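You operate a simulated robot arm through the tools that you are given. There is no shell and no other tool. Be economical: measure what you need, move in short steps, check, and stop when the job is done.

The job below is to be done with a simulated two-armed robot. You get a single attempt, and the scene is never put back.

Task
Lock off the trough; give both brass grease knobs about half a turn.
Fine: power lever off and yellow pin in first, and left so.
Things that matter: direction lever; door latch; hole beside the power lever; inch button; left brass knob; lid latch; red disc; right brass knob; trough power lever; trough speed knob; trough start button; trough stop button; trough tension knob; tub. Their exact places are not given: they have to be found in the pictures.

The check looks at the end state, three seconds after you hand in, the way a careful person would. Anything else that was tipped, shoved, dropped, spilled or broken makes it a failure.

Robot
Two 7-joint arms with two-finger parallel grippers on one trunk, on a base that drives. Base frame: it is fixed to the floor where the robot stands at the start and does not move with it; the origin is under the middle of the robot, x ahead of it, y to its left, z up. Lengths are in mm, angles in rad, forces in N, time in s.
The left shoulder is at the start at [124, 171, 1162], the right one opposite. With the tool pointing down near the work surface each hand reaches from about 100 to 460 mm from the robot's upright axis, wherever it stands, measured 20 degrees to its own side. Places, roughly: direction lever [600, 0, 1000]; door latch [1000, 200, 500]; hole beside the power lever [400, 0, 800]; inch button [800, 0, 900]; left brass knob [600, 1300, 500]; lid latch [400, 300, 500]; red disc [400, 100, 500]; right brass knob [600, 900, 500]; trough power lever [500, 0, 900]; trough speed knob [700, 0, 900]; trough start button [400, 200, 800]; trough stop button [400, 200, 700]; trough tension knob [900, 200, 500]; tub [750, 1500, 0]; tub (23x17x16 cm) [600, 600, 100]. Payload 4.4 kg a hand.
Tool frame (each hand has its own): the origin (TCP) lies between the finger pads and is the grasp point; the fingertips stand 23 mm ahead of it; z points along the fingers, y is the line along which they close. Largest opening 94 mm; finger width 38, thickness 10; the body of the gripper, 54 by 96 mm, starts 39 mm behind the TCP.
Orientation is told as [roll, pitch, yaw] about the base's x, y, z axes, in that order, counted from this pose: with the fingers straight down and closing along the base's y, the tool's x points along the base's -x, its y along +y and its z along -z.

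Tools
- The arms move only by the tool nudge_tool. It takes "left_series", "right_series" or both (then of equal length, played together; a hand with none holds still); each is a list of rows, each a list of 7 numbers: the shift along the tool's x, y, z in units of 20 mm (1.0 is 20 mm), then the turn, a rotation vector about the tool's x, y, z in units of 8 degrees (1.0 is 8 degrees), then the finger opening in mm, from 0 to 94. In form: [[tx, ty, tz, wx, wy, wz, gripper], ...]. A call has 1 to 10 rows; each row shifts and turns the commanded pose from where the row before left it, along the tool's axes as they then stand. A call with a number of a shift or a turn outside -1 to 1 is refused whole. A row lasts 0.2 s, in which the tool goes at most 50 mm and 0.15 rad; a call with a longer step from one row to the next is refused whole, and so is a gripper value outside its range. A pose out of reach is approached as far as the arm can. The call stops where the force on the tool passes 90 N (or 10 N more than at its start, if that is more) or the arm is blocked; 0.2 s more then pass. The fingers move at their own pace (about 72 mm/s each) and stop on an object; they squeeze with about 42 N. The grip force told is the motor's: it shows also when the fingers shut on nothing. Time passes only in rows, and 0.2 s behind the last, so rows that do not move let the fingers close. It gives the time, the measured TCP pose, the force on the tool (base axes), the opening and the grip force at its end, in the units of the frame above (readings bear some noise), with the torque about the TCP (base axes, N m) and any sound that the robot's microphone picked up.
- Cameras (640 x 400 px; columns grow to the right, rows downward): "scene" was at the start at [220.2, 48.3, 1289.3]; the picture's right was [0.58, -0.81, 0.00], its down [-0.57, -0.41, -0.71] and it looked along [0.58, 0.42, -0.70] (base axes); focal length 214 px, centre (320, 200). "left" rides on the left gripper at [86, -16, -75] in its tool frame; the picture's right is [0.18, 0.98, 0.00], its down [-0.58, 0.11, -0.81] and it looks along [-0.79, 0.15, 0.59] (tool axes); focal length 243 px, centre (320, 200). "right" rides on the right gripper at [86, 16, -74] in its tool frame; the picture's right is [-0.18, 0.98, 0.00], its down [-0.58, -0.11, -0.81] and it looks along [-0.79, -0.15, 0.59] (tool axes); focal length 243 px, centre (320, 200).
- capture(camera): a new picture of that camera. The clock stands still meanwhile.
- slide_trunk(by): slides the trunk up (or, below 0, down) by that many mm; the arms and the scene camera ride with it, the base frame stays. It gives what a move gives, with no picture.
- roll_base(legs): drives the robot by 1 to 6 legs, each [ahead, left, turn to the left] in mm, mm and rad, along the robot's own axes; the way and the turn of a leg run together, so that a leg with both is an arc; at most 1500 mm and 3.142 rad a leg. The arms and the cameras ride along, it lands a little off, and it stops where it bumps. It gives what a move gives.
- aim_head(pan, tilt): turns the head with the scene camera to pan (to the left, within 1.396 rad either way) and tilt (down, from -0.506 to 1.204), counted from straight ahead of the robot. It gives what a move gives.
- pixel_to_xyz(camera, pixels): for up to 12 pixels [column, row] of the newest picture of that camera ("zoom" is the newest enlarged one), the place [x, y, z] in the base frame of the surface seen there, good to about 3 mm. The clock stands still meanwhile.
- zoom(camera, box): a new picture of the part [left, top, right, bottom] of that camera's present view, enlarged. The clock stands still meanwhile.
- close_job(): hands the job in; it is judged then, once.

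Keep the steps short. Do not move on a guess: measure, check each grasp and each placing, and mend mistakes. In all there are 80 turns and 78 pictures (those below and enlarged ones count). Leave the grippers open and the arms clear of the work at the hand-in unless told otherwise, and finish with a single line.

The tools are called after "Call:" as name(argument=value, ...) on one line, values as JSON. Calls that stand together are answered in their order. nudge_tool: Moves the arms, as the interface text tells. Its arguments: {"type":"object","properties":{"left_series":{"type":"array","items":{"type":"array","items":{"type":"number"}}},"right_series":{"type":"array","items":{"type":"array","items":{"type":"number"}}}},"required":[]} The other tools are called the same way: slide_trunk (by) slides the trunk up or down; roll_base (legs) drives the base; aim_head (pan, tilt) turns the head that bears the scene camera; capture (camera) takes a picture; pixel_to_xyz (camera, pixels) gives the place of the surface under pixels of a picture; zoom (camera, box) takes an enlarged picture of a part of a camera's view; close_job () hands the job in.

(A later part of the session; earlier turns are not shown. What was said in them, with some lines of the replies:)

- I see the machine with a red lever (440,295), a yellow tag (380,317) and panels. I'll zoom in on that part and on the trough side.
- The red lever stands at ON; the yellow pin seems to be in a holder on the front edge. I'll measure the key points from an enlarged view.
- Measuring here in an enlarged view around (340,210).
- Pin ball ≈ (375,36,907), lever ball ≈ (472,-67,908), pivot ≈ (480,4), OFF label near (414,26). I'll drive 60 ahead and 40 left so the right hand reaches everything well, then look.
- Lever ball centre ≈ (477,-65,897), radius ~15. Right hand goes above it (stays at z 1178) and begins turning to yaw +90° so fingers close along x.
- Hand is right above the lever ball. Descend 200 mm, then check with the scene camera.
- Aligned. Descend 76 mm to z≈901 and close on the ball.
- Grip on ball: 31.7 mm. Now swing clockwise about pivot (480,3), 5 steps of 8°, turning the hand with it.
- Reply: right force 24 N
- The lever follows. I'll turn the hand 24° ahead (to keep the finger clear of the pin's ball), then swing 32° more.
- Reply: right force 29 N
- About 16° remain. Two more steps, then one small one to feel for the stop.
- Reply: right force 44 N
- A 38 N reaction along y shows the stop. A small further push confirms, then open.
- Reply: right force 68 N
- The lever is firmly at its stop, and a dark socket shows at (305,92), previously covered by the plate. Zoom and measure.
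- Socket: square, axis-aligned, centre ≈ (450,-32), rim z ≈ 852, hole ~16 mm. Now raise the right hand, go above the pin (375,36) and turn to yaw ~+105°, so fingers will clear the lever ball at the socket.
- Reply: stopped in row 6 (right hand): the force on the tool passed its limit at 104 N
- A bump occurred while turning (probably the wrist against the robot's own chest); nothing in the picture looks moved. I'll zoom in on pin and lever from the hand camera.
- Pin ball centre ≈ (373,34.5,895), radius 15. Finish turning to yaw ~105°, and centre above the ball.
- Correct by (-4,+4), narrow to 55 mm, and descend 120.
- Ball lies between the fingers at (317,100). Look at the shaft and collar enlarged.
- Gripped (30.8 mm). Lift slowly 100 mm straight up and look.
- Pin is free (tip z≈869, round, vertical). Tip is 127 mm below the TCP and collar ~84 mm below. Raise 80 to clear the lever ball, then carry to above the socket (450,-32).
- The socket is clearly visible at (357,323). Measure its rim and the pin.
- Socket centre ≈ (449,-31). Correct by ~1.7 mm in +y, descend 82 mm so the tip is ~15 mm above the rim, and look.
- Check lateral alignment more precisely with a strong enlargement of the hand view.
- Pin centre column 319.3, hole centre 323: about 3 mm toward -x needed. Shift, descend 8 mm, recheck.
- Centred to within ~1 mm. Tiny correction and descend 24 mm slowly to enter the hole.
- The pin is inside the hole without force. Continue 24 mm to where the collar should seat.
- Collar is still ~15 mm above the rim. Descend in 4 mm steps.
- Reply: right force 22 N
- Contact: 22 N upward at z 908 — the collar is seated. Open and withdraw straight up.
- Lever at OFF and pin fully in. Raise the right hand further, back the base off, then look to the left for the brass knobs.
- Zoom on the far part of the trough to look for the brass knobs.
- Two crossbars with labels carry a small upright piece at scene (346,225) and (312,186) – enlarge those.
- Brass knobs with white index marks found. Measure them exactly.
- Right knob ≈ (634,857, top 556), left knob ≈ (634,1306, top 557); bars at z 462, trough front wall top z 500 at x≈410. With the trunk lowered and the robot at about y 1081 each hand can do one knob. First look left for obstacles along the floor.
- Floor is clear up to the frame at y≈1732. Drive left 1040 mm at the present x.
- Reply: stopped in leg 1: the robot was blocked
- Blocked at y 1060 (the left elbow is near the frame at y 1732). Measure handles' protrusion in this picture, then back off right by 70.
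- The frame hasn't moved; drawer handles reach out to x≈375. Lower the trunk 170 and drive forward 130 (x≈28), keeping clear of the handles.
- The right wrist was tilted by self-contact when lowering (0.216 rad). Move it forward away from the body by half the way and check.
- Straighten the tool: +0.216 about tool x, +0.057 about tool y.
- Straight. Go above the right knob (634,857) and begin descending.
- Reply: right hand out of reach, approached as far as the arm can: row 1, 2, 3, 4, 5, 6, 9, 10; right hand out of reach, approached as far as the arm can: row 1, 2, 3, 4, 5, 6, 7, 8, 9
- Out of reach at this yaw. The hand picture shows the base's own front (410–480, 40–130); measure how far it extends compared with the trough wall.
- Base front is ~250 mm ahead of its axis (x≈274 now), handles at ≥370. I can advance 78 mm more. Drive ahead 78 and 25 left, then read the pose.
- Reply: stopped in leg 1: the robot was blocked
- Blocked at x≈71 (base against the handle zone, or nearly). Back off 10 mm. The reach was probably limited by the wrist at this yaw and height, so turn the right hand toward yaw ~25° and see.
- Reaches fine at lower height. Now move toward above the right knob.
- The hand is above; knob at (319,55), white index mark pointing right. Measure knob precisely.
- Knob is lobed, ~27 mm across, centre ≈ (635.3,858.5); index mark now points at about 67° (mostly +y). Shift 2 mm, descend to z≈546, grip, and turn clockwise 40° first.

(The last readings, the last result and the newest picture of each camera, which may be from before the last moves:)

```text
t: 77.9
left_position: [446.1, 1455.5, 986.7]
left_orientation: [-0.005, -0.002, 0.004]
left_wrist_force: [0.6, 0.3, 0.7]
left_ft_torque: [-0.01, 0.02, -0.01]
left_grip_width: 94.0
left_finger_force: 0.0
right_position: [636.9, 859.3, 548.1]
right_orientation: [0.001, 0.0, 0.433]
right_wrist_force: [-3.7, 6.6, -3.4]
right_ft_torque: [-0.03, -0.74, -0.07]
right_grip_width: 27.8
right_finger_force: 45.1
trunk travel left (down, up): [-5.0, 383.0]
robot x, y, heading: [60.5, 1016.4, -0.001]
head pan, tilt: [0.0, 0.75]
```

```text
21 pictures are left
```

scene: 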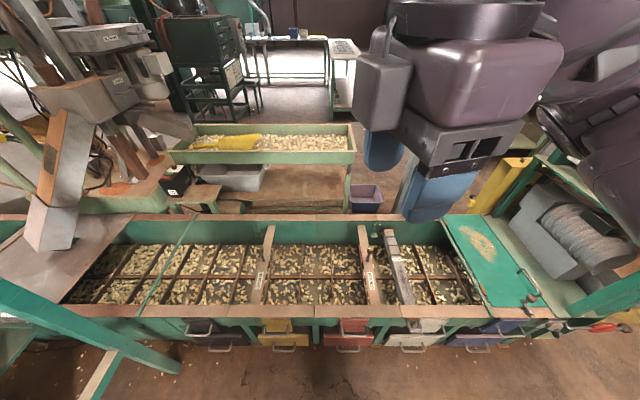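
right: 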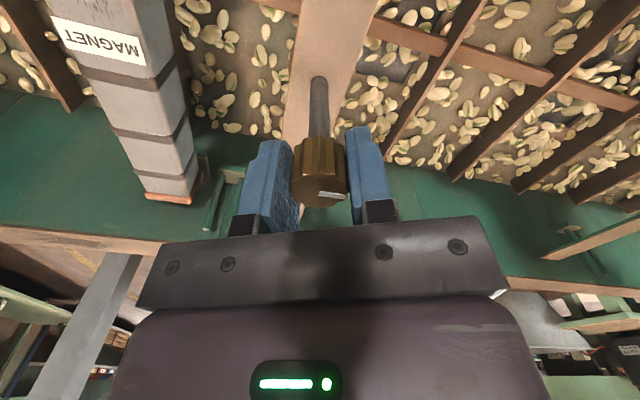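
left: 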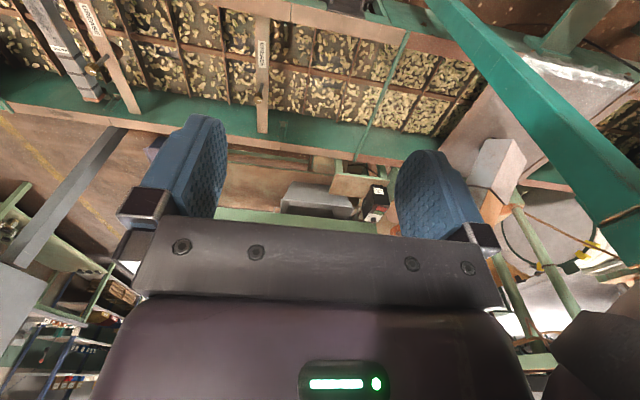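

Gripped at 27.8 mm. Turn clockwise 48°.

Call:
nudge_tool(right_series=[[0, 0, 0, 0, 0, 1, 10], [0, 0, 0, 0, 0, 1, 10], [0, 0, 0, 0, 0, 1, 10], [0, 0, 0, 0, 0, 1, 10], [0, 0, 0, 0, 0, 1, 10], [0, 0, 0, 0, 0, 1, 10], [0, 0, 0, 0, 0, 0, 10]])

Call:
capture(camera="right")

```text
t: 79.5
left_position: [446.9, 1454.1, 985.1]
left_orientation: [-0.005, 0.0, 0.002]
left_wrist_force: [-0.3, 0.1, 0.2]
left_ft_torque: [-0.02, -0.02, 0.01]
left_grip_width: 94.3
left_finger_force: 0.2
right_position: [635.8, 857.7, 548.4]
right_orientation: [-0.001, 0.002, -0.409]
right_wrist_force: [4.1, 11.9, -9.4]
right_ft_torque: [0.1, -0.7, -0.05]
right_grip_width: 27.7
right_finger_force: 44.7
trunk travel left (down, up): [-5.0, 383.0]
robot x, y, heading: [61.5, 1011.9, 0.001]
head pan, tilt: [0.0, 0.75]
```

```text
20 pictures are left
```

right: 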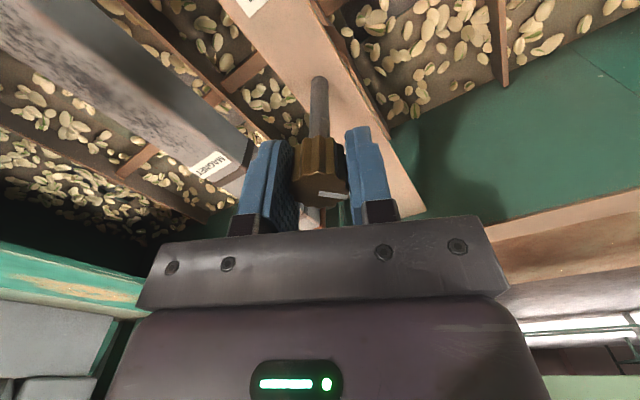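

The index turned with the hand. Release, turn the open hand back 88° to yaw ~+65°, regrip.

Call:
nudge_tool(right_series=[[0, 0, 0, 0, 0, 0, 60], [0, 0, 0, 0, 0, 0, 60], [0, 0, 0, 0, 0, -1, 60], [0, 0, 0, 0, 0, -1, 60], [0, 0, 0, 0, 0, -1, 60], [0, 0, 0, 0, 0, -1, 60], [0, 0, 0, 0, 0, -1, 60], [0, 0, 0, 0, 0, -1, 60], [0, 0, 0, 0, 0, -1, 60], [0, 0, 0, 0, 0, -1, 60]])

Call:
nudge_tool(right_series=[[0, 0, 0, 0, 0, -1, 60], [0, 0, 0, 0, 0, 0, 60]])

Call:
capture(camera="right")

```text
t: 81.7
left_position: [446.1, 1454.5, 985.0]
left_orientation: [-0.004, -0.002, 0.003]
left_wrist_force: [0.1, -0.3, 0.2]
left_ft_torque: [-0.02, 0.02, 0.0]
left_grip_width: 94.0
left_finger_force: 0.0
right_position: [635.9, 855.6, 546.0]
right_orientation: [0.003, 0.001, 0.714]
right_wrist_force: [0.8, 0.0, -0.1]
right_ft_torque: [0.01, 0.01, 0.0]
right_grip_width: 60.3
right_finger_force: 0.1
trunk travel left (down, up): [-5.0, 383.0]
robot x, y, heading: [60.9, 1015.3, -0.001]
head pan, tilt: [0.0, 0.75]
```

```text
t: 82.3
left_position: [445.8, 1455.2, 985.8]
left_orientation: [-0.002, -0.001, 0.004]
left_wrist_force: [-0.6, -0.1, -0.4]
left_ft_torque: [-0.04, -0.01, 0.01]
left_grip_width: 94.1
left_finger_force: 0.0
right_position: [636.1, 856.2, 546.8]
right_orientation: [0.002, 0.0, 0.853]
right_wrist_force: [-0.2, 0.6, -1.1]
right_ft_torque: [0.02, 0.03, 0.02]
right_grip_width: 60.0
right_finger_force: 0.0
trunk travel left (down, up): [-5.0, 383.0]
robot x, y, heading: [58.7, 1014.9, 0.001]
head pan, tilt: [0.0, 0.75]
```

```text
19 pictures are left
```

right: 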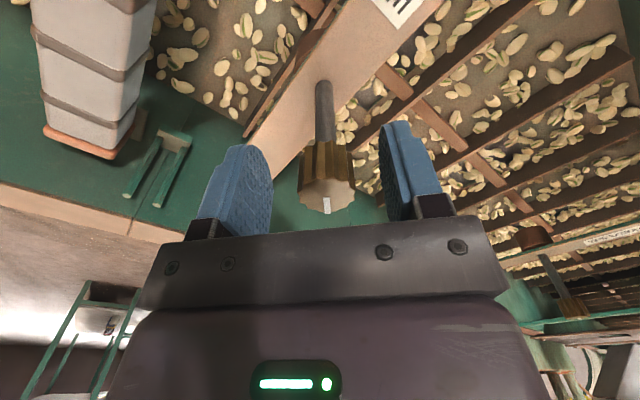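

Yaw is now 49°. Knob sits ~2.5 mm to the right in view; correct, grip, and turn clockwise 72°.

Call:
nudge_tool(right_series=[[0, 0.12, 0, 0, 0, 0, 60], [0, 0, 0, 0, 0, 0, 10], [0, 0, 0, 0, 0, 0, 10], [0, 0, 0, 0, 0, 0, 10]])

Call:
nudge_tool(right_series=[[0, 0, 0, 0, 0, 1, 10], [0, 0, 0, 0, 0, 1, 10], [0, 0, 0, 0, 0, 1, 10], [0, 0, 0, 0, 0, 1, 10], [0, 0, 0, 0, 0, 1, 10], [0, 0, 0, 0, 0, 1, 10], [0, 0, 0, 0, 0, 1, 10], [0, 0, 0, 0, 0, 1, 10], [0, 0, 0, 0, 0, 1, 10], [0, 0, 0, 0, 0, 0, 10]])

Call:
nudge_tool(right_series=[[0, 0, 0, 0, 0, 0, 60], [0, 0, 0, 0, 0, 0, 60], [0, 0, 0, 0, 0, -1, 60], [0, 0, 0, 0, 0, -1, 60], [0, 0, 0, 0, 0, -1, 60], [0, 0, 0, 0, 0, -1, 60], [0, 0, 0, 0, 0, -1, 60], [0, 0, 0, 0, 0, -1, 60], [0, 0, 0, 0, 0, -1, 60], [0, 0, 0, 0, 0, -0.5, 60]])

Call:
capture(camera="right")

```text
t: 83.3
left_position: [446.3, 1455.5, 985.3]
left_orientation: [-0.005, -0.003, 0.005]
left_wrist_force: [0.3, -0.9, 0.2]
left_ft_torque: [0.0, 0.0, -0.03]
left_grip_width: 93.8
left_finger_force: 0.1
right_position: [634.6, 857.9, 547.5]
right_orientation: [0.003, -0.001, 0.85]
right_wrist_force: [-8.7, 7.9, -2.3]
right_ft_torque: [0.08, -0.54, 0.0]
right_grip_width: 27.5
right_finger_force: 44.4
trunk travel left (down, up): [-5.0, 383.0]
robot x, y, heading: [63.7, 1014.4, -0.002]
head pan, tilt: [0.0, 0.75]
```

```text
t: 85.5
left_position: [444.8, 1454.8, 985.7]
left_orientation: [-0.004, -0.002, 0.003]
left_wrist_force: [0.2, 0.2, -0.2]
left_ft_torque: [-0.01, 0.02, 0.0]
left_grip_width: 94.0
left_finger_force: 0.0
right_position: [632.8, 857.8, 547.4]
right_orientation: [0.001, 0.001, -0.408]
right_wrist_force: [-4.5, 9.0, 9.2]
right_ft_torque: [0.16, 1.16, 0.0]
right_grip_width: 27.7
right_finger_force: 45.0
trunk travel left (down, up): [-5.0, 383.0]
robot x, y, heading: [62.5, 1011.9, 0.003]
head pan, tilt: [0.0, 0.75]
```

```text
t: 87.7
left_position: [445.5, 1454.6, 984.8]
left_orientation: [-0.003, 0.0, 0.004]
left_wrist_force: [-0.3, 1.2, -1.2]
left_ft_torque: [0.02, -0.01, 0.01]
left_grip_width: 94.0
left_finger_force: 0.1
right_position: [634.5, 857.5, 547.0]
right_orientation: [0.0, 0.0, 0.642]
right_wrist_force: [0.4, -1.1, -0.5]
right_ft_torque: [-0.02, 0.03, -0.01]
right_grip_width: 60.0
right_finger_force: 0.1
trunk travel left (down, up): [-5.0, 383.0]
robot x, y, heading: [60.5, 1015.8, 0.001]
head pan, tilt: [0.0, 0.75]
```

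```text
18 pictures are left
```

right: 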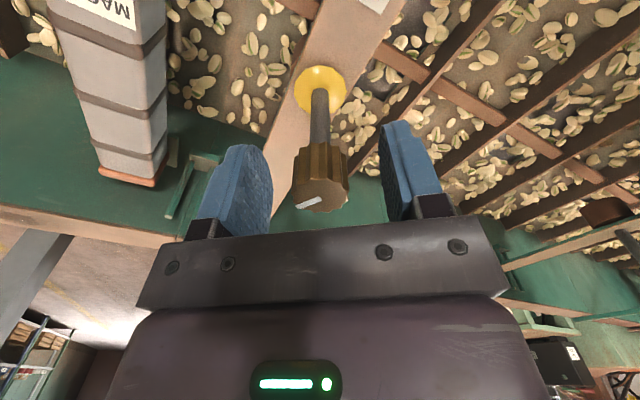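

A ring of grease has appeared at the stem; 120° done. Grip and turn the final 60°, release and rise.

Call:
nudge_tool(right_series=[[0, 0, 0, 0, 0, 0, 10], [0, 0, 0, 0, 0, 0, 10], [0, 0, 0, 0, 0, 0, 10]])

Call:
nudge_tool(right_series=[[0, 0, 0, 0, 0, 1, 10], [0, 0, 0, 0, 0, 1, 10], [0, 0, 0, 0, 0, 1, 10], [0, 0, 0, 0, 0, 1, 10], [0, 0, 0, 0, 0, 1, 10], [0, 0, 0, 0, 0, 1, 10], [0, 0, 0, 0, 0, 1, 10], [0, 0, 0, 0, 0, 0.5, 10], [0, 0, 0, 0, 0, 0, 10]])

Call:
nudge_tool(right_series=[[0, 0, 0, 0, 0, 0, 60], [0, 0, 0, 0, 0, 0, 60], [0, 0, -1, 0, 0, 0, 60], [0, 0, -1, 0, 0, 0, 60], [0, 0, -1, 0, 0, 0, 60], [0, 0, -1, 0, 0, 0, 60], [0, 0, -1, 0, 0, 0, 60], [0, 0, -1, 0, 0, 0, 60], [0, 0, 0, 0, 0, -1, 60], [0, 0, 0, 0, 0, -1, 60]])

Call:
nudge_tool(right_series=[[0, 0, 0, 0, 0, -1, 60], [0, 0, 0, 0, 0, -1, 60], [0, 0, 0, 0, 0, -1, 60], [0, 0, 0, 0, 0, -1, 60]])

Call:
capture(camera="right")

```text
t: 88.5
left_position: [446.4, 1455.4, 985.9]
left_orientation: [-0.005, -0.001, 0.004]
left_wrist_force: [-0.1, 1.0, 0.4]
left_ft_torque: [0.0, 0.02, 0.01]
left_grip_width: 94.1
left_finger_force: 0.0
right_position: [633.5, 858.2, 548.3]
right_orientation: [0.0, 0.001, 0.64]
right_wrist_force: [-1.8, 0.6, 0.0]
right_ft_torque: [-0.33, -0.25, 0.02]
right_grip_width: 27.7
right_finger_force: 44.3
trunk travel left (down, up): [-5.0, 383.0]
robot x, y, heading: [65.2, 1017.9, -0.0]
head pan, tilt: [0.0, 0.75]
```

```text
t: 90.5
left_position: [445.3, 1455.2, 984.0]
left_orientation: [-0.005, -0.002, 0.002]
left_wrist_force: [-0.8, 0.8, -0.5]
left_ft_torque: [-0.01, -0.01, 0.01]
left_grip_width: 93.8
left_finger_force: 0.0
right_position: [633.8, 857.8, 546.8]
right_orientation: [0.001, 0.002, -0.408]
right_wrist_force: [-3.0, 4.3, 4.5]
right_ft_torque: [0.06, 1.32, -0.03]
right_grip_width: 27.5
right_finger_force: 44.8
trunk travel left (down, up): [-5.0, 383.0]
robot x, y, heading: [63.5, 1015.1, 0.001]
head pan, tilt: [0.0, 0.75]
```

```text
t: 92.7
left_position: [445.8, 1454.4, 985.5]
left_orientation: [-0.004, -0.001, 0.004]
left_wrist_force: [-0.1, -0.3, -0.4]
left_ft_torque: [0.02, 0.0, 0.02]
left_grip_width: 94.0
left_finger_force: 0.1
right_position: [634.7, 858.1, 668.4]
right_orientation: [-0.001, 0.001, -0.124]
right_wrist_force: [0.5, -0.1, -0.6]
right_ft_torque: [0.0, 0.0, 0.01]
right_grip_width: 59.9
right_finger_force: 0.1
trunk travel left (down, up): [-5.0, 383.0]
robot x, y, heading: [61.0, 1019.2, 0.002]
head pan, tilt: [0.0, 0.75]
```

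```text
t: 93.7
left_position: [445.5, 1455.2, 984.8]
left_orientation: [-0.004, -0.001, 0.003]
left_wrist_force: [0.7, -0.2, 0.1]
left_ft_torque: [0.02, 0.01, -0.01]
left_grip_width: 93.9
left_finger_force: 0.1
right_position: [632.7, 859.0, 667.1]
right_orientation: [0.002, 0.002, 0.433]
right_wrist_force: [-0.4, -0.2, -0.8]
right_ft_torque: [-0.02, 0.01, 0.04]
right_grip_width: 59.9
right_finger_force: 0.0
trunk travel left (down, up): [-5.0, 383.0]
robot x, y, heading: [62.6, 1015.6, -0.004]
head pan, tilt: [0.0, 0.75]
```

```text
17 pictures are left
```

right: 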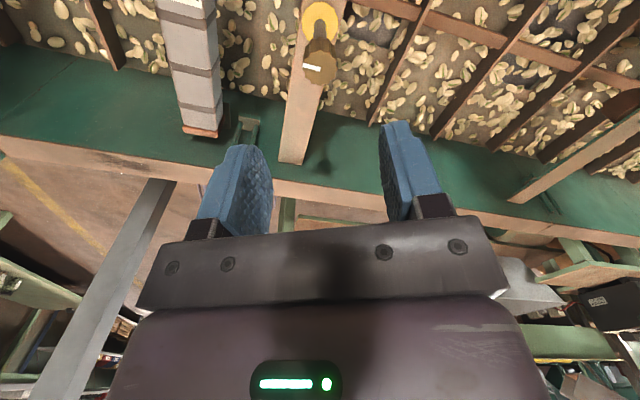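

Index now points the opposite way: half a turn done. Now the left hand: descend over the trough's front while turning to yaw +24°.

Call:
nudge_tool(left_series=[[0, 0, 1, 0, 0, -0.3, 60], [0, 0, 1, 0, 0, -0.3, 60], [0, 0, 1, 0, 0, -0.3, 60], [0, 0, 1, 0, 0, -0.3, 60], [0, 0, 1, 0, 0, -0.3, 60], [0, 0, 1, 0, 0, -0.3, 60], [0, 0, 1, 0, 0, -0.3, 60], [0, 0, 1, 0, 0, -0.3, 60], [0, 0, 1, 0, 0, -0.3, 60], [0, 0, 1, 0, 0, -0.3, 60]])

Call:
nudge_tool(left_series=[[0, 0, 1, 0, 0, 0, 60], [0, 0, 1, 0, 0, 0, 60], [0, 0, 1, 0, 0, 0, 60], [0, 0, 1, 0, 0, 0, 60], [0, 0, 1, 0, 0, 0, 60]])

```text
t: 95.9
left_position: [522.4, 1430.0, 848.1]
left_orientation: [-0.002, 0.0, 0.423]
left_wrist_force: [0.1, 0.3, -0.4]
left_ft_torque: [-0.02, -0.02, 0.01]
left_grip_width: 60.2
left_finger_force: 0.1
left hand out of reach, approached as far as the arm can: row 1, 2, 3, 4, 5, 6, 8, 9
right_position: [633.4, 857.6, 667.3]
right_orientation: [0.003, 0.0, 0.431]
right_wrist_force: [0.4, 0.1, -0.1]
right_ft_torque: [0.0, 0.03, -0.02]
right_grip_width: 59.9
right_finger_force: 0.1
trunk travel left (down, up): [-5.0, 383.0]
robot x, y, heading: [58.2, 1015.4, -0.003]
head pan, tilt: [0.0, 0.75]
```

```text
t: 97.1
left_position: [522.5, 1429.9, 746.3]
left_orientation: [-0.005, -0.001, 0.42]
left_wrist_force: [0.1, 0.0, 0.3]
left_ft_torque: [0.01, -0.01, 0.02]
left_grip_width: 59.8
left_finger_force: 0.0
right_position: [634.0, 857.7, 667.5]
right_orientation: [0.003, 0.0, 0.432]
right_wrist_force: [0.1, 0.5, 0.5]
right_ft_torque: [0.04, -0.02, -0.04]
right_grip_width: 60.1
right_finger_force: 0.2
trunk travel left (down, up): [-5.0, 383.0]
robot x, y, heading: [57.4, 1013.3, -0.003]
head pan, tilt: [0.0, 0.75]
```

Now go over the left knob (634,1306), sinking to z≈683.

Call:
nudge_tool(left_series=[[-0.284, -0.882, 0.35, 0, 0, 0, 60], [-0.284, -0.882, 0.35, 0, 0, 0, 60], [-0.284, -0.882, 0.35, 0, 0, 0, 60], [-0.284, -0.882, 0.35, 0, 0, 0, 60], [-0.284, -0.882, 0.35, 0, 0, 0, 60], [-0.284, -0.882, 0.35, 0, 0, 0, 60], [-0.284, -0.882, 0.35, 0, 0, 0, 60], [-0.284, -0.882, 0.35, 0, 0, 0, 60], [-0.284, -0.882, 0.35, 0, 0, 0, 60]])

Call:
capture(camera="left")

```text
t: 99.1
left_position: [632.2, 1308.5, 681.5]
left_orientation: [-0.004, 0.001, 0.423]
left_wrist_force: [-0.3, -0.7, 0.4]
left_ft_torque: [-0.01, 0.01, 0.03]
left_grip_width: 60.1
left_finger_force: 0.0
right_position: [633.7, 858.5, 666.6]
right_orientation: [0.001, 0.0, 0.431]
right_wrist_force: [0.7, 0.3, 0.4]
right_ft_torque: [0.02, 0.02, -0.01]
right_grip_width: 59.9
right_finger_force: 0.0
trunk travel left (down, up): [-5.0, 383.0]
robot x, y, heading: [61.6, 1013.9, 0.001]
head pan, tilt: [0.0, 0.75]
```

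```text
16 pictures are left
```

left: 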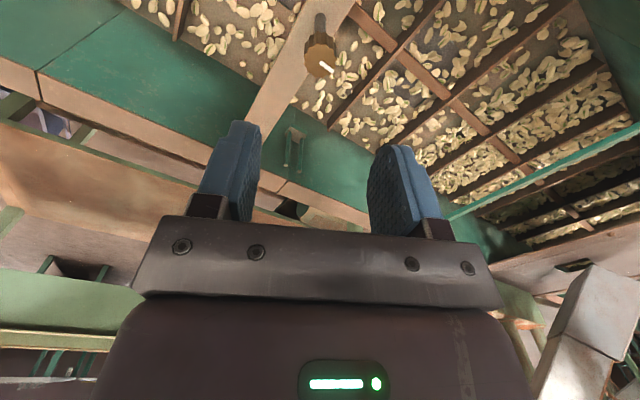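

Call:
zoom(camera="left", box=[295, 30, 345, 80])

Call:
pixel_to_xyz(camera="zoom", pixels=[[330, 250], [270, 250], [390, 250], [330, 310], [330, 200], [360, 290]])

```text
8.00 times, centred on (320, 55) of left
```

zoom: 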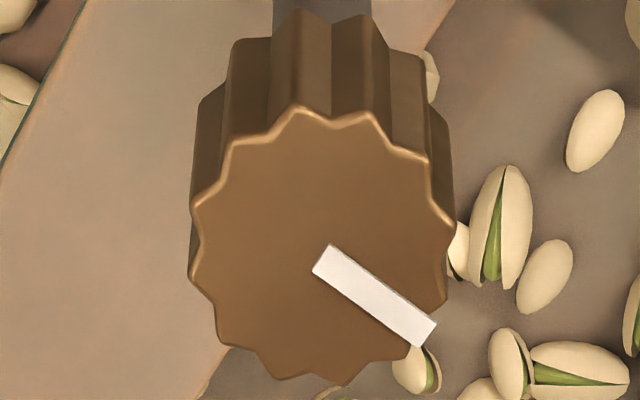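

```text
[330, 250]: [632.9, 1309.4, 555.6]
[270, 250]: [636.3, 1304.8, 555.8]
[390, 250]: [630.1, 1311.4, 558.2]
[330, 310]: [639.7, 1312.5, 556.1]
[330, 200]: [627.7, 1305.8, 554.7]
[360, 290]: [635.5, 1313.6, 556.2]
```

Centred within ~1 mm. Descend to z≈547, grip and turn clockwise 72°.

Call:
nudge_tool(left_series=[[0, 0, 1, 0, 0, 0, 60], [0, 0, 1, 0, 0, 0, 60], [0, 0, 1, 0, 0, 0, 60], [0, 0, 1, 0, 0, 0, 60], [0, 0, 1, 0, 0, 0, 60], [0, 0, 1, 0, 0, 0, 60], [0, 0, 0.7, 0, 0, 0, 60], [0, 0, 0, 0, 0, 0, 60]])

Call:
nudge_tool(left_series=[[0, 0, 0, 0, 0, 0, 10], [0, 0, 0, 0, 0, 0, 10], [0, 0, 0, 0, 0, 0, 10]])

Call:
capture(camera="left")

```text
t: 100.9
left_position: [632.5, 1305.7, 547.8]
left_orientation: [-0.004, 0.0, 0.423]
left_wrist_force: [0.4, 0.9, -0.3]
left_ft_torque: [0.02, -0.05, 0.03]
left_grip_width: 59.9
left_finger_force: 0.1
right_position: [632.3, 857.7, 667.1]
right_orientation: [0.002, 0.0, 0.431]
right_wrist_force: [-0.6, 0.0, -1.2]
right_ft_torque: [0.01, -0.01, 0.0]
right_grip_width: 59.9
right_finger_force: 0.2
trunk travel left (down, up): [-5.0, 383.0]
robot x, y, heading: [60.6, 1015.5, 0.001]
head pan, tilt: [0.0, 0.75]
```

```text
t: 101.7
left_position: [632.6, 1307.2, 549.0]
left_orientation: [-0.004, 0.002, 0.423]
left_wrist_force: [-1.1, 2.2, 0.4]
left_ft_torque: [0.58, 0.0, -0.02]
left_grip_width: 27.5
left_finger_force: 45.1
right_position: [633.7, 857.9, 666.1]
right_orientation: [0.003, 0.0, 0.431]
right_wrist_force: [0.4, -0.1, -0.5]
right_ft_torque: [0.03, -0.04, 0.02]
right_grip_width: 60.1
right_finger_force: 0.0
trunk travel left (down, up): [-5.0, 383.0]
robot x, y, heading: [58.3, 1013.8, -0.0]
head pan, tilt: [0.0, 0.75]
```

```text
14 pictures are left
```

left: 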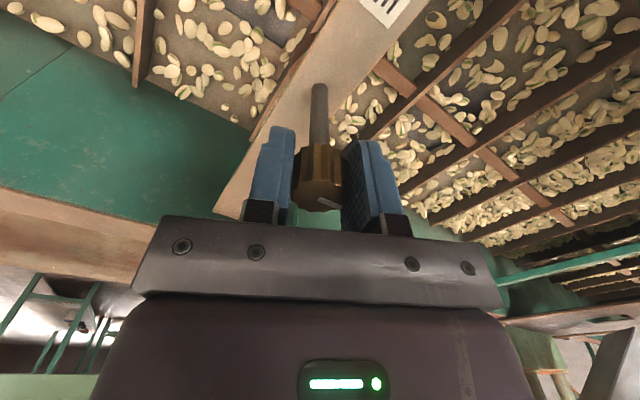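

Gripped at 27.5 mm. Turn clockwise 72° in two parts, watching for reach.

Call:
nudge_tool(left_series=[[0, 0, 0, 0, 0, 1, 10], [0, 0, 0, 0, 0, 1, 10], [0, 0, 0, 0, 0, 1, 10], [0, 0, 0, 0, 0, 1, 10], [0, 0, 0, 0, 0, 1, 10], [0, 0, 0, 0, 0, 0, 10]])

Call:
nudge_tool(left_series=[[0, 0, 0, 0, 0, 1, 10], [0, 0, 0, 0, 0, 1, 10], [0, 0, 0, 0, 0, 1, 10], [0, 0, 0, 0, 0, 1, 10], [0, 0, 0, 0, 0, 0, 10]])

```text
t: 103.1
left_position: [631.1, 1308.9, 548.1]
left_orientation: [-0.002, 0.002, -0.276]
left_wrist_force: [-5.2, 32.0, -8.8]
left_ft_torque: [0.14, -1.13, 0.06]
left_grip_width: 27.7
left_finger_force: 45.0
right_position: [633.3, 858.8, 667.6]
right_orientation: [0.0, 0.003, 0.433]
right_wrist_force: [0.0, -0.3, -0.3]
right_ft_torque: [-0.03, 0.04, -0.02]
right_grip_width: 60.1
right_finger_force: 0.1
trunk travel left (down, up): [-5.0, 383.0]
robot x, y, heading: [62.5, 1013.6, -0.0]
head pan, tilt: [0.0, 0.75]
```

```text
t: 104.3
left_position: [633.7, 1310.4, 547.7]
left_orientation: [0.0, 0.004, -0.835]
left_wrist_force: [3.6, 43.6, -12.0]
left_ft_torque: [-0.19, 0.26, 0.05]
left_grip_width: 27.6
left_finger_force: 44.7
right_position: [634.6, 859.0, 666.9]
right_orientation: [0.001, 0.003, 0.43]
right_wrist_force: [-0.2, 0.7, 0.3]
right_ft_torque: [-0.02, -0.01, 0.0]
right_grip_width: 59.8
right_finger_force: 0.1
trunk travel left (down, up): [-5.0, 383.0]
robot x, y, heading: [61.2, 1015.9, 0.003]
head pan, tilt: [0.0, 0.75]
```

A 44 N side force in +y shows the hand sits ~3 mm low in y. Release, turn back 72°, correct +3 mm, look.

Call:
nudge_tool(left_series=[[0, 0, 0, 0, 0, 0, 60], [0, 0, 0, 0, 0, 0, 60], [0, 0, 0, 0, 0, -1, 60], [0, 0, 0, 0, 0, -1, 60], [0, 0, 0, 0, 0, -1, 60], [0, 0, 0, 0, 0, -1, 60], [0, 0, 0, 0, 0, -1, 60], [0, 0, 0, 0, 0, -1, 60], [0, 0, 0, 0, 0, -1, 60], [0, 0, 0, 0, 0, -1, 60]])

Call:
nudge_tool(left_series=[[0, 0, 0, 0, 0, -1, 60], [-0.06, 0.14, 0, 0, 0, 0, 60], [0, 0, 0, 0, 0, 0, 60]])

Call:
capture(camera="left")

```text
t: 106.5
left_position: [632.0, 1305.4, 550.3]
left_orientation: [-0.002, 0.0, 0.286]
left_wrist_force: [-0.3, -0.4, -0.4]
left_ft_torque: [-0.01, 0.0, 0.0]
left_grip_width: 59.8
left_finger_force: 0.1
right_position: [633.2, 857.4, 666.4]
right_orientation: [0.002, 0.0, 0.432]
right_wrist_force: [0.0, -0.4, 0.6]
right_ft_torque: [0.03, 0.02, 0.01]
right_grip_width: 60.1
right_finger_force: 0.0
trunk travel left (down, up): [-5.0, 383.0]
robot x, y, heading: [59.9, 1017.2, -0.004]
head pan, tilt: [0.0, 0.75]
```

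```text
t: 107.3
left_position: [632.7, 1308.5, 549.6]
left_orientation: [-0.003, 0.001, 0.421]
left_wrist_force: [-0.2, -0.8, 0.4]
left_ft_torque: [0.02, -0.01, -0.03]
left_grip_width: 60.1
left_finger_force: 0.0
right_position: [634.3, 857.5, 667.3]
right_orientation: [0.002, 0.001, 0.433]
right_wrist_force: [0.3, 1.2, -0.4]
right_ft_torque: [0.02, 0.0, 0.02]
right_grip_width: 59.9
right_finger_force: 0.0
trunk travel left (down, up): [-5.0, 383.0]
robot x, y, heading: [62.4, 1013.7, -0.004]
head pan, tilt: [0.0, 0.75]
```

```text
13 pictures are left
```

left: 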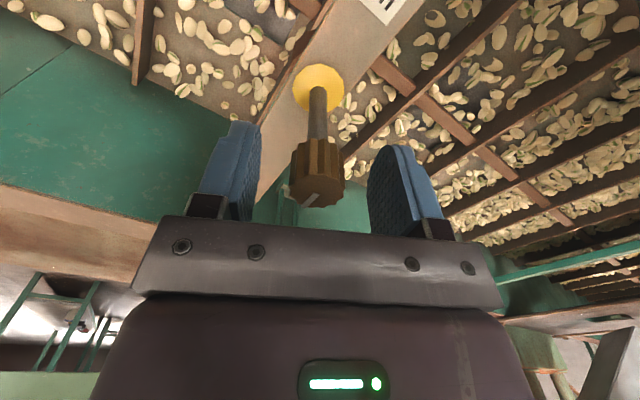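

Knob centred, grease visible there too. Grip and turn 72° more, then release, turn back 36°, grip and do the final 36°.

Call:
nudge_tool(left_series=[[0, 0, 0, 0, 0, 0, 10], [0, 0, 0, 0, 0, 0, 10], [0, 0, 0, 0, 0, 0, 10]])

Call:
nudge_tool(left_series=[[0, 0, 0, 0, 0, 1, 10], [0, 0, 0, 0, 0, 1, 10], [0, 0, 0, 0, 0, 1, 10], [0, 0, 0, 0, 0, 1, 10], [0, 0, 0, 0, 0, 1, 10], [0, 0, 0, 0, 0, 1, 10], [0, 0, 0, 0, 0, 1, 10], [0, 0, 0, 0, 0, 1, 10], [0, 0, 0, 0, 0, 1, 10], [0, 0, 0, 0, 0, 0, 10]])

Call:
nudge_tool(left_series=[[0, 0, 0, 0, 0, 0, 60], [0, 0, 0, 0, 0, 0, 60], [0, 0, 0, 0, 0, -1, 60], [0, 0, 0, 0, 0, -1, 60], [0, 0, 0, 0, 0, -1, 60], [0, 0, 0, 0, 0, -1, 60], [0, 0, 0, 0, 0, -0.5, 60]])

```text
t: 108.1
left_position: [632.7, 1307.7, 550.2]
left_orientation: [-0.005, 0.002, 0.422]
left_wrist_force: [3.6, -6.5, -1.7]
left_ft_torque: [0.4, 0.35, 0.02]
left_grip_width: 27.7
left_finger_force: 44.9
right_position: [632.9, 858.1, 667.5]
right_orientation: [0.002, 0.0, 0.431]
right_wrist_force: [-0.5, -0.1, 0.1]
right_ft_torque: [-0.01, -0.01, 0.03]
right_grip_width: 60.1
right_finger_force: 0.1
trunk travel left (down, up): [-5.0, 383.0]
robot x, y, heading: [62.6, 1015.2, -0.001]
head pan, tilt: [0.0, 0.75]
```

```text
t: 110.3
left_position: [633.2, 1309.4, 549.8]
left_orientation: [-0.001, -0.001, -0.835]
left_wrist_force: [1.1, 14.5, 11.5]
left_ft_torque: [-0.36, -0.29, 0.0]
left_grip_width: 27.0
left_finger_force: 45.4
right_position: [633.5, 857.4, 668.1]
right_orientation: [-0.001, -0.001, 0.432]
right_wrist_force: [-0.3, -0.1, 0.4]
right_ft_torque: [-0.01, 0.01, -0.01]
right_grip_width: 59.9
right_finger_force: 0.1
trunk travel left (down, up): [-5.0, 383.0]
robot x, y, heading: [60.8, 1014.3, -0.002]
head pan, tilt: [0.0, 0.75]
```

```text
t: 111.9
left_position: [633.1, 1308.2, 549.3]
left_orientation: [-0.003, -0.002, -0.204]
left_wrist_force: [0.5, 0.4, 0.3]
left_ft_torque: [0.04, 0.0, 0.01]
left_grip_width: 60.0
left_finger_force: 0.1
right_position: [633.3, 858.6, 666.6]
right_orientation: [0.001, -0.001, 0.431]
right_wrist_force: [-0.2, -0.3, 0.0]
right_ft_torque: [0.01, 0.04, 0.0]
right_grip_width: 60.2
right_finger_force: 0.1
trunk travel left (down, up): [-5.0, 383.0]
robot x, y, heading: [64.9, 1016.7, 0.0]
head pan, tilt: [0.0, 0.75]
```

144° done. Grip, last 36°, release, rise, and turn to the earlier yaw for comparison.

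Call:
nudge_tool(left_series=[[0, 0, 0, 0, 0, 0, 10], [0, 0, 0, 0, 0, 0, 10], [0, 0, 0, 0, 0, 0, 10], [0, 0, 0, 0, 0, 1, 10], [0, 0, 0, 0, 0, 1, 10], [0, 0, 0, 0, 0, 1, 10], [0, 0, 0, 0, 0, 1, 10], [0, 0, 0, 0, 0, 0.5, 10], [0, 0, 0, 0, 0, 0, 10]])

Call:
nudge_tool(left_series=[[0, 0, 0, 0, 0, 0, 60], [0, 0, 0, 0, 0, 0, 60], [0, 0, -1, 0, 0, 0, 60], [0, 0, -1, 0, 0, 0, 60], [0, 0, -1, 0, 0, 0, 60], [0, 0, -1, 0, 0, 0, 60], [0, 0, -1, 0, 0, 0, 60], [0, 0, -1, 0, 0, 0, 60], [0, 0, -0.6, 0, 0, 0, 60]])

Call:
nudge_tool(left_series=[[0, 0, 0, 0, 0, -1, 60], [0, 0, 0, 0, 0, -1, 60], [0, 0, 0, 0, 0, -1, 60], [0, 0, 0, 0, 0, -1, 60], [0, 0, 0, 0, 0, -1, 60], [0, 0, 0, 0, 0, -1, 60], [0, 0, 0, 0, 0, -1, 60], [0, 0, 0, 0, 0, -1, 60], [0, 0, 0, 0, 0, -1, 60]])

Call:
zoom(camera="left", box=[270, 0, 370, 100])

Call:
zoom(camera="right", box=[270, 0, 370, 100])

```text
t: 113.9
left_position: [633.1, 1310.4, 549.2]
left_orientation: [0.0, -0.003, -0.836]
left_wrist_force: [8.8, 15.1, 2.5]
left_ft_torque: [0.77, -0.05, 0.03]
left_grip_width: 27.6
left_finger_force: 44.9
right_position: [634.5, 857.7, 667.4]
right_orientation: [0.003, -0.001, 0.431]
right_wrist_force: [-0.1, -1.2, 0.8]
right_ft_torque: [0.0, 0.0, 0.0]
right_grip_width: 60.0
right_finger_force: 0.0
trunk travel left (down, up): [-5.0, 383.0]
robot x, y, heading: [60.7, 1013.8, -0.001]
head pan, tilt: [0.0, 0.75]
```

```text
t: 115.9
left_position: [632.6, 1309.3, 679.0]
left_orientation: [-0.002, -0.003, -0.836]
left_wrist_force: [0.6, -1.1, -0.3]
left_ft_torque: [0.0, 0.0, -0.02]
left_grip_width: 60.2
left_finger_force: 0.1
right_position: [633.9, 858.5, 666.5]
right_orientation: [0.001, 0.001, 0.431]
right_wrist_force: [-0.1, -0.5, 0.1]
right_ft_torque: [0.01, -0.01, 0.0]
right_grip_width: 59.8
right_finger_force: 0.1
trunk travel left (down, up): [-5.0, 383.0]
robot x, y, heading: [62.9, 1016.7, 0.003]
head pan, tilt: [0.0, 0.75]
```

```text
t: 117.9
left_position: [633.5, 1308.5, 682.1]
left_orientation: [-0.003, 0.003, 0.425]
left_wrist_force: [0.3, 0.4, 0.4]
left_ft_torque: [-0.04, -0.01, -0.01]
left_grip_width: 60.0
left_finger_force: 0.0
right_position: [632.9, 858.3, 667.9]
right_orientation: [0.002, 0.0, 0.431]
right_wrist_force: [-0.8, -0.1, -0.3]
right_ft_torque: [0.0, 0.03, 0.04]
right_grip_width: 59.9
right_finger_force: 0.0
trunk travel left (down, up): [-5.0, 383.0]
robot x, y, heading: [62.6, 1016.1, 0.001]
head pan, tilt: [0.0, 0.75]
```

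```text
4.00 times, centred on (320, 50) of left
```

zoom: 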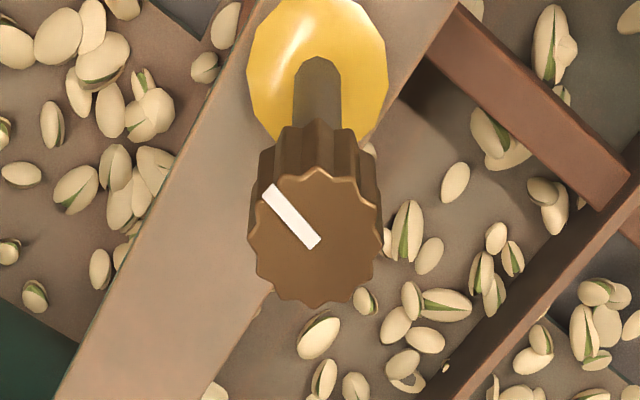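

```text
4.00 times, centred on (320, 50) of right
```

zoom: 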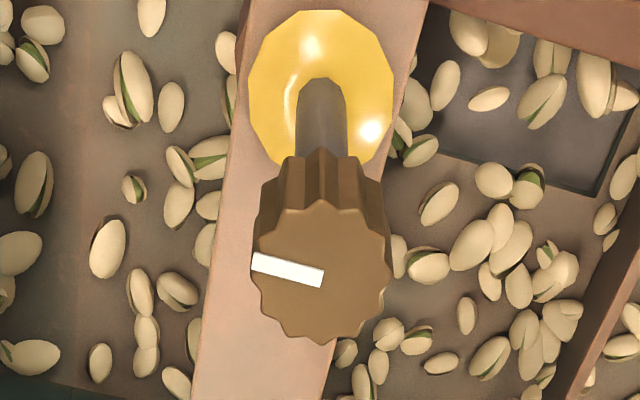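

Both index marks point opposite to where they started: half a turn each. Now raise the trunk 150, back off 180, open the grippers and look over everything.

Call:
slide_trunk(by=150)

Call:
roll_base(legs=[[-250, 0, 0]])

Call:
nudge_tool(left_series=[[0, 0, 0, 0, 0, 0, 90], [0, 0, 0, 0, 0, 0, 90]], right_series=[[0, 0, 0, 0, 0, 0, 90], [0, 0, 0, 0, 0, 0, 90]])

Call:
aim_head(pan=-0.5, tilt=0.7)

Call:
capture(camera="scene")

```text
t: 119.7
left_position: [633.6, 1309.9, 829.8]
left_orientation: [-0.004, 0.006, 0.419]
left_wrist_force: [-0.9, -0.6, -0.4]
left_ft_torque: [-0.01, 0.02, 0.01]
left_grip_width: 59.9
left_finger_force: 0.2
right_position: [634.8, 858.5, 815.2]
right_orientation: [0.003, 0.003, 0.433]
right_wrist_force: [-0.2, 0.1, -0.7]
right_ft_torque: [0.01, 0.01, 0.0]
right_grip_width: 59.8
right_finger_force: 0.0
trunk travel left (down, up): [-155.0, 233.0]
robot x, y, heading: [62.6, 1015.6, -0.007]
head pan, tilt: [0.0, 0.75]
```

```text
t: 121.5
left_position: [383.4, 1307.7, 832.2]
left_orientation: [-0.005, 0.0, 0.42]
left_wrist_force: [-0.7, -0.6, 0.5]
left_ft_torque: [0.01, -0.01, -0.01]
left_grip_width: 59.8
left_finger_force: 0.0
right_position: [383.5, 857.7, 817.1]
right_orientation: [0.002, 0.0, 0.428]
right_wrist_force: [0.1, -1.1, 0.4]
right_ft_torque: [-0.04, 0.02, 0.02]
right_grip_width: 60.2
right_finger_force: 0.2
trunk travel left (down, up): [-155.0, 233.0]
robot x, y, heading: [-189.0, 1019.7, -0.005]
head pan, tilt: [0.0, 0.75]
```

```text
t: 122.1
left_position: [383.5, 1307.7, 831.9]
left_orientation: [-0.005, 0.0, 0.42]
left_wrist_force: [-0.9, -0.2, -0.1]
left_ft_torque: [0.01, 0.02, 0.03]
left_grip_width: 90.1
left_finger_force: 0.1
right_position: [384.8, 857.0, 817.2]
right_orientation: [0.003, -0.001, 0.431]
right_wrist_force: [0.4, 0.3, 0.2]
right_ft_torque: [0.0, -0.02, 0.0]
right_grip_width: 89.9
right_finger_force: 0.0
trunk travel left (down, up): [-155.0, 233.0]
robot x, y, heading: [-186.6, 1015.5, -0.007]
head pan, tilt: [0.0, 0.75]
```

```text
t: 123.0
left_position: [384.2, 1308.1, 832.4]
left_orientation: [-0.005, 0.0, 0.419]
left_wrist_force: [1.1, -0.1, 0.0]
left_ft_torque: [0.01, 0.03, 0.04]
left_grip_width: 90.0
left_finger_force: 0.0
right_position: [383.9, 858.3, 816.6]
right_orientation: [0.002, 0.0, 0.43]
right_wrist_force: [-0.1, 1.3, -0.1]
right_ft_torque: [0.01, -0.02, 0.0]
right_grip_width: 90.1
right_finger_force: 0.0
trunk travel left (down, up): [-155.0, 233.0]
robot x, y, heading: [-188.0, 1013.7, -0.003]
head pan, tilt: [-0.499, 0.7]
```

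```text
10 pictures are left
```

scene: 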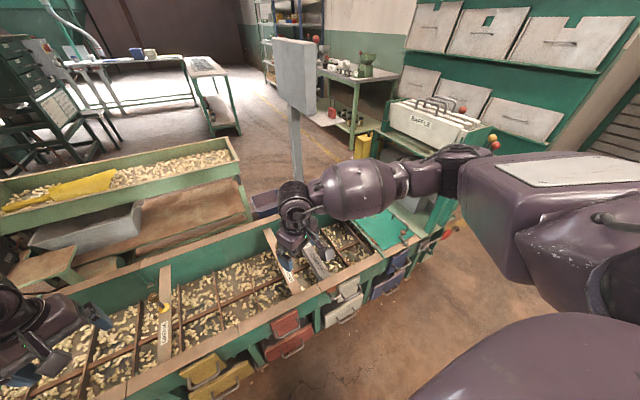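

Zoom on the pin and lever, and on the drawers that the base may have touched.

Call:
zoom(camera="scene", box=[390, 80, 530, 220])

Call:
zoom(camera="scene", box=[100, 220, 440, 400])

```text
2.86 times, centred on (460, 150) of scene
```

zoom: 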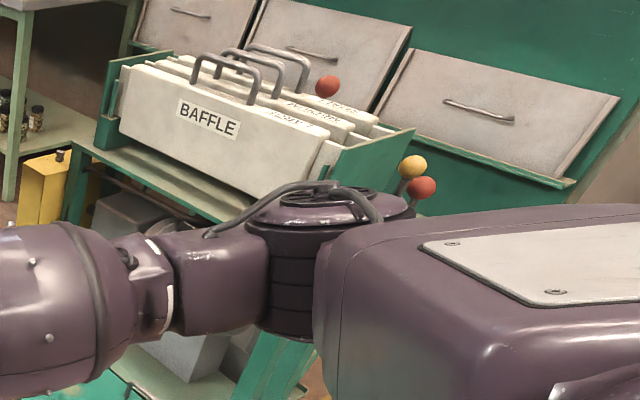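

```text
1.88 times, centred on (270, 310) of scene
```

zoom: 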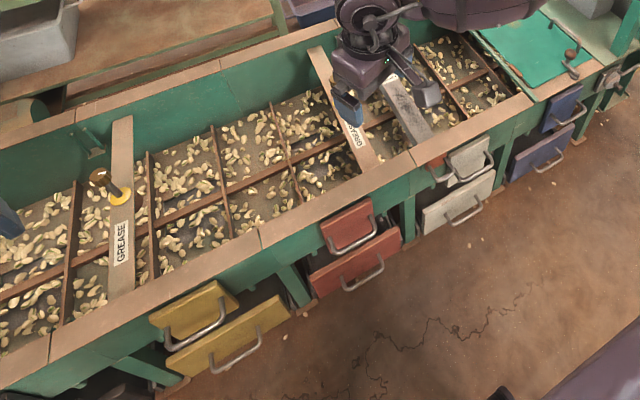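

The lever is at OFF with the pin in its socket. The drawers look undisturbed, both knobs are turned, and the hands are open and clear. Handing in.

Call:
close_job()

```text
The job is handed in.
```

The trough is locked off (power lever at OFF, yellow pin seated in its hole), and both brass grease knobs were then turned about half a turn clockwise.
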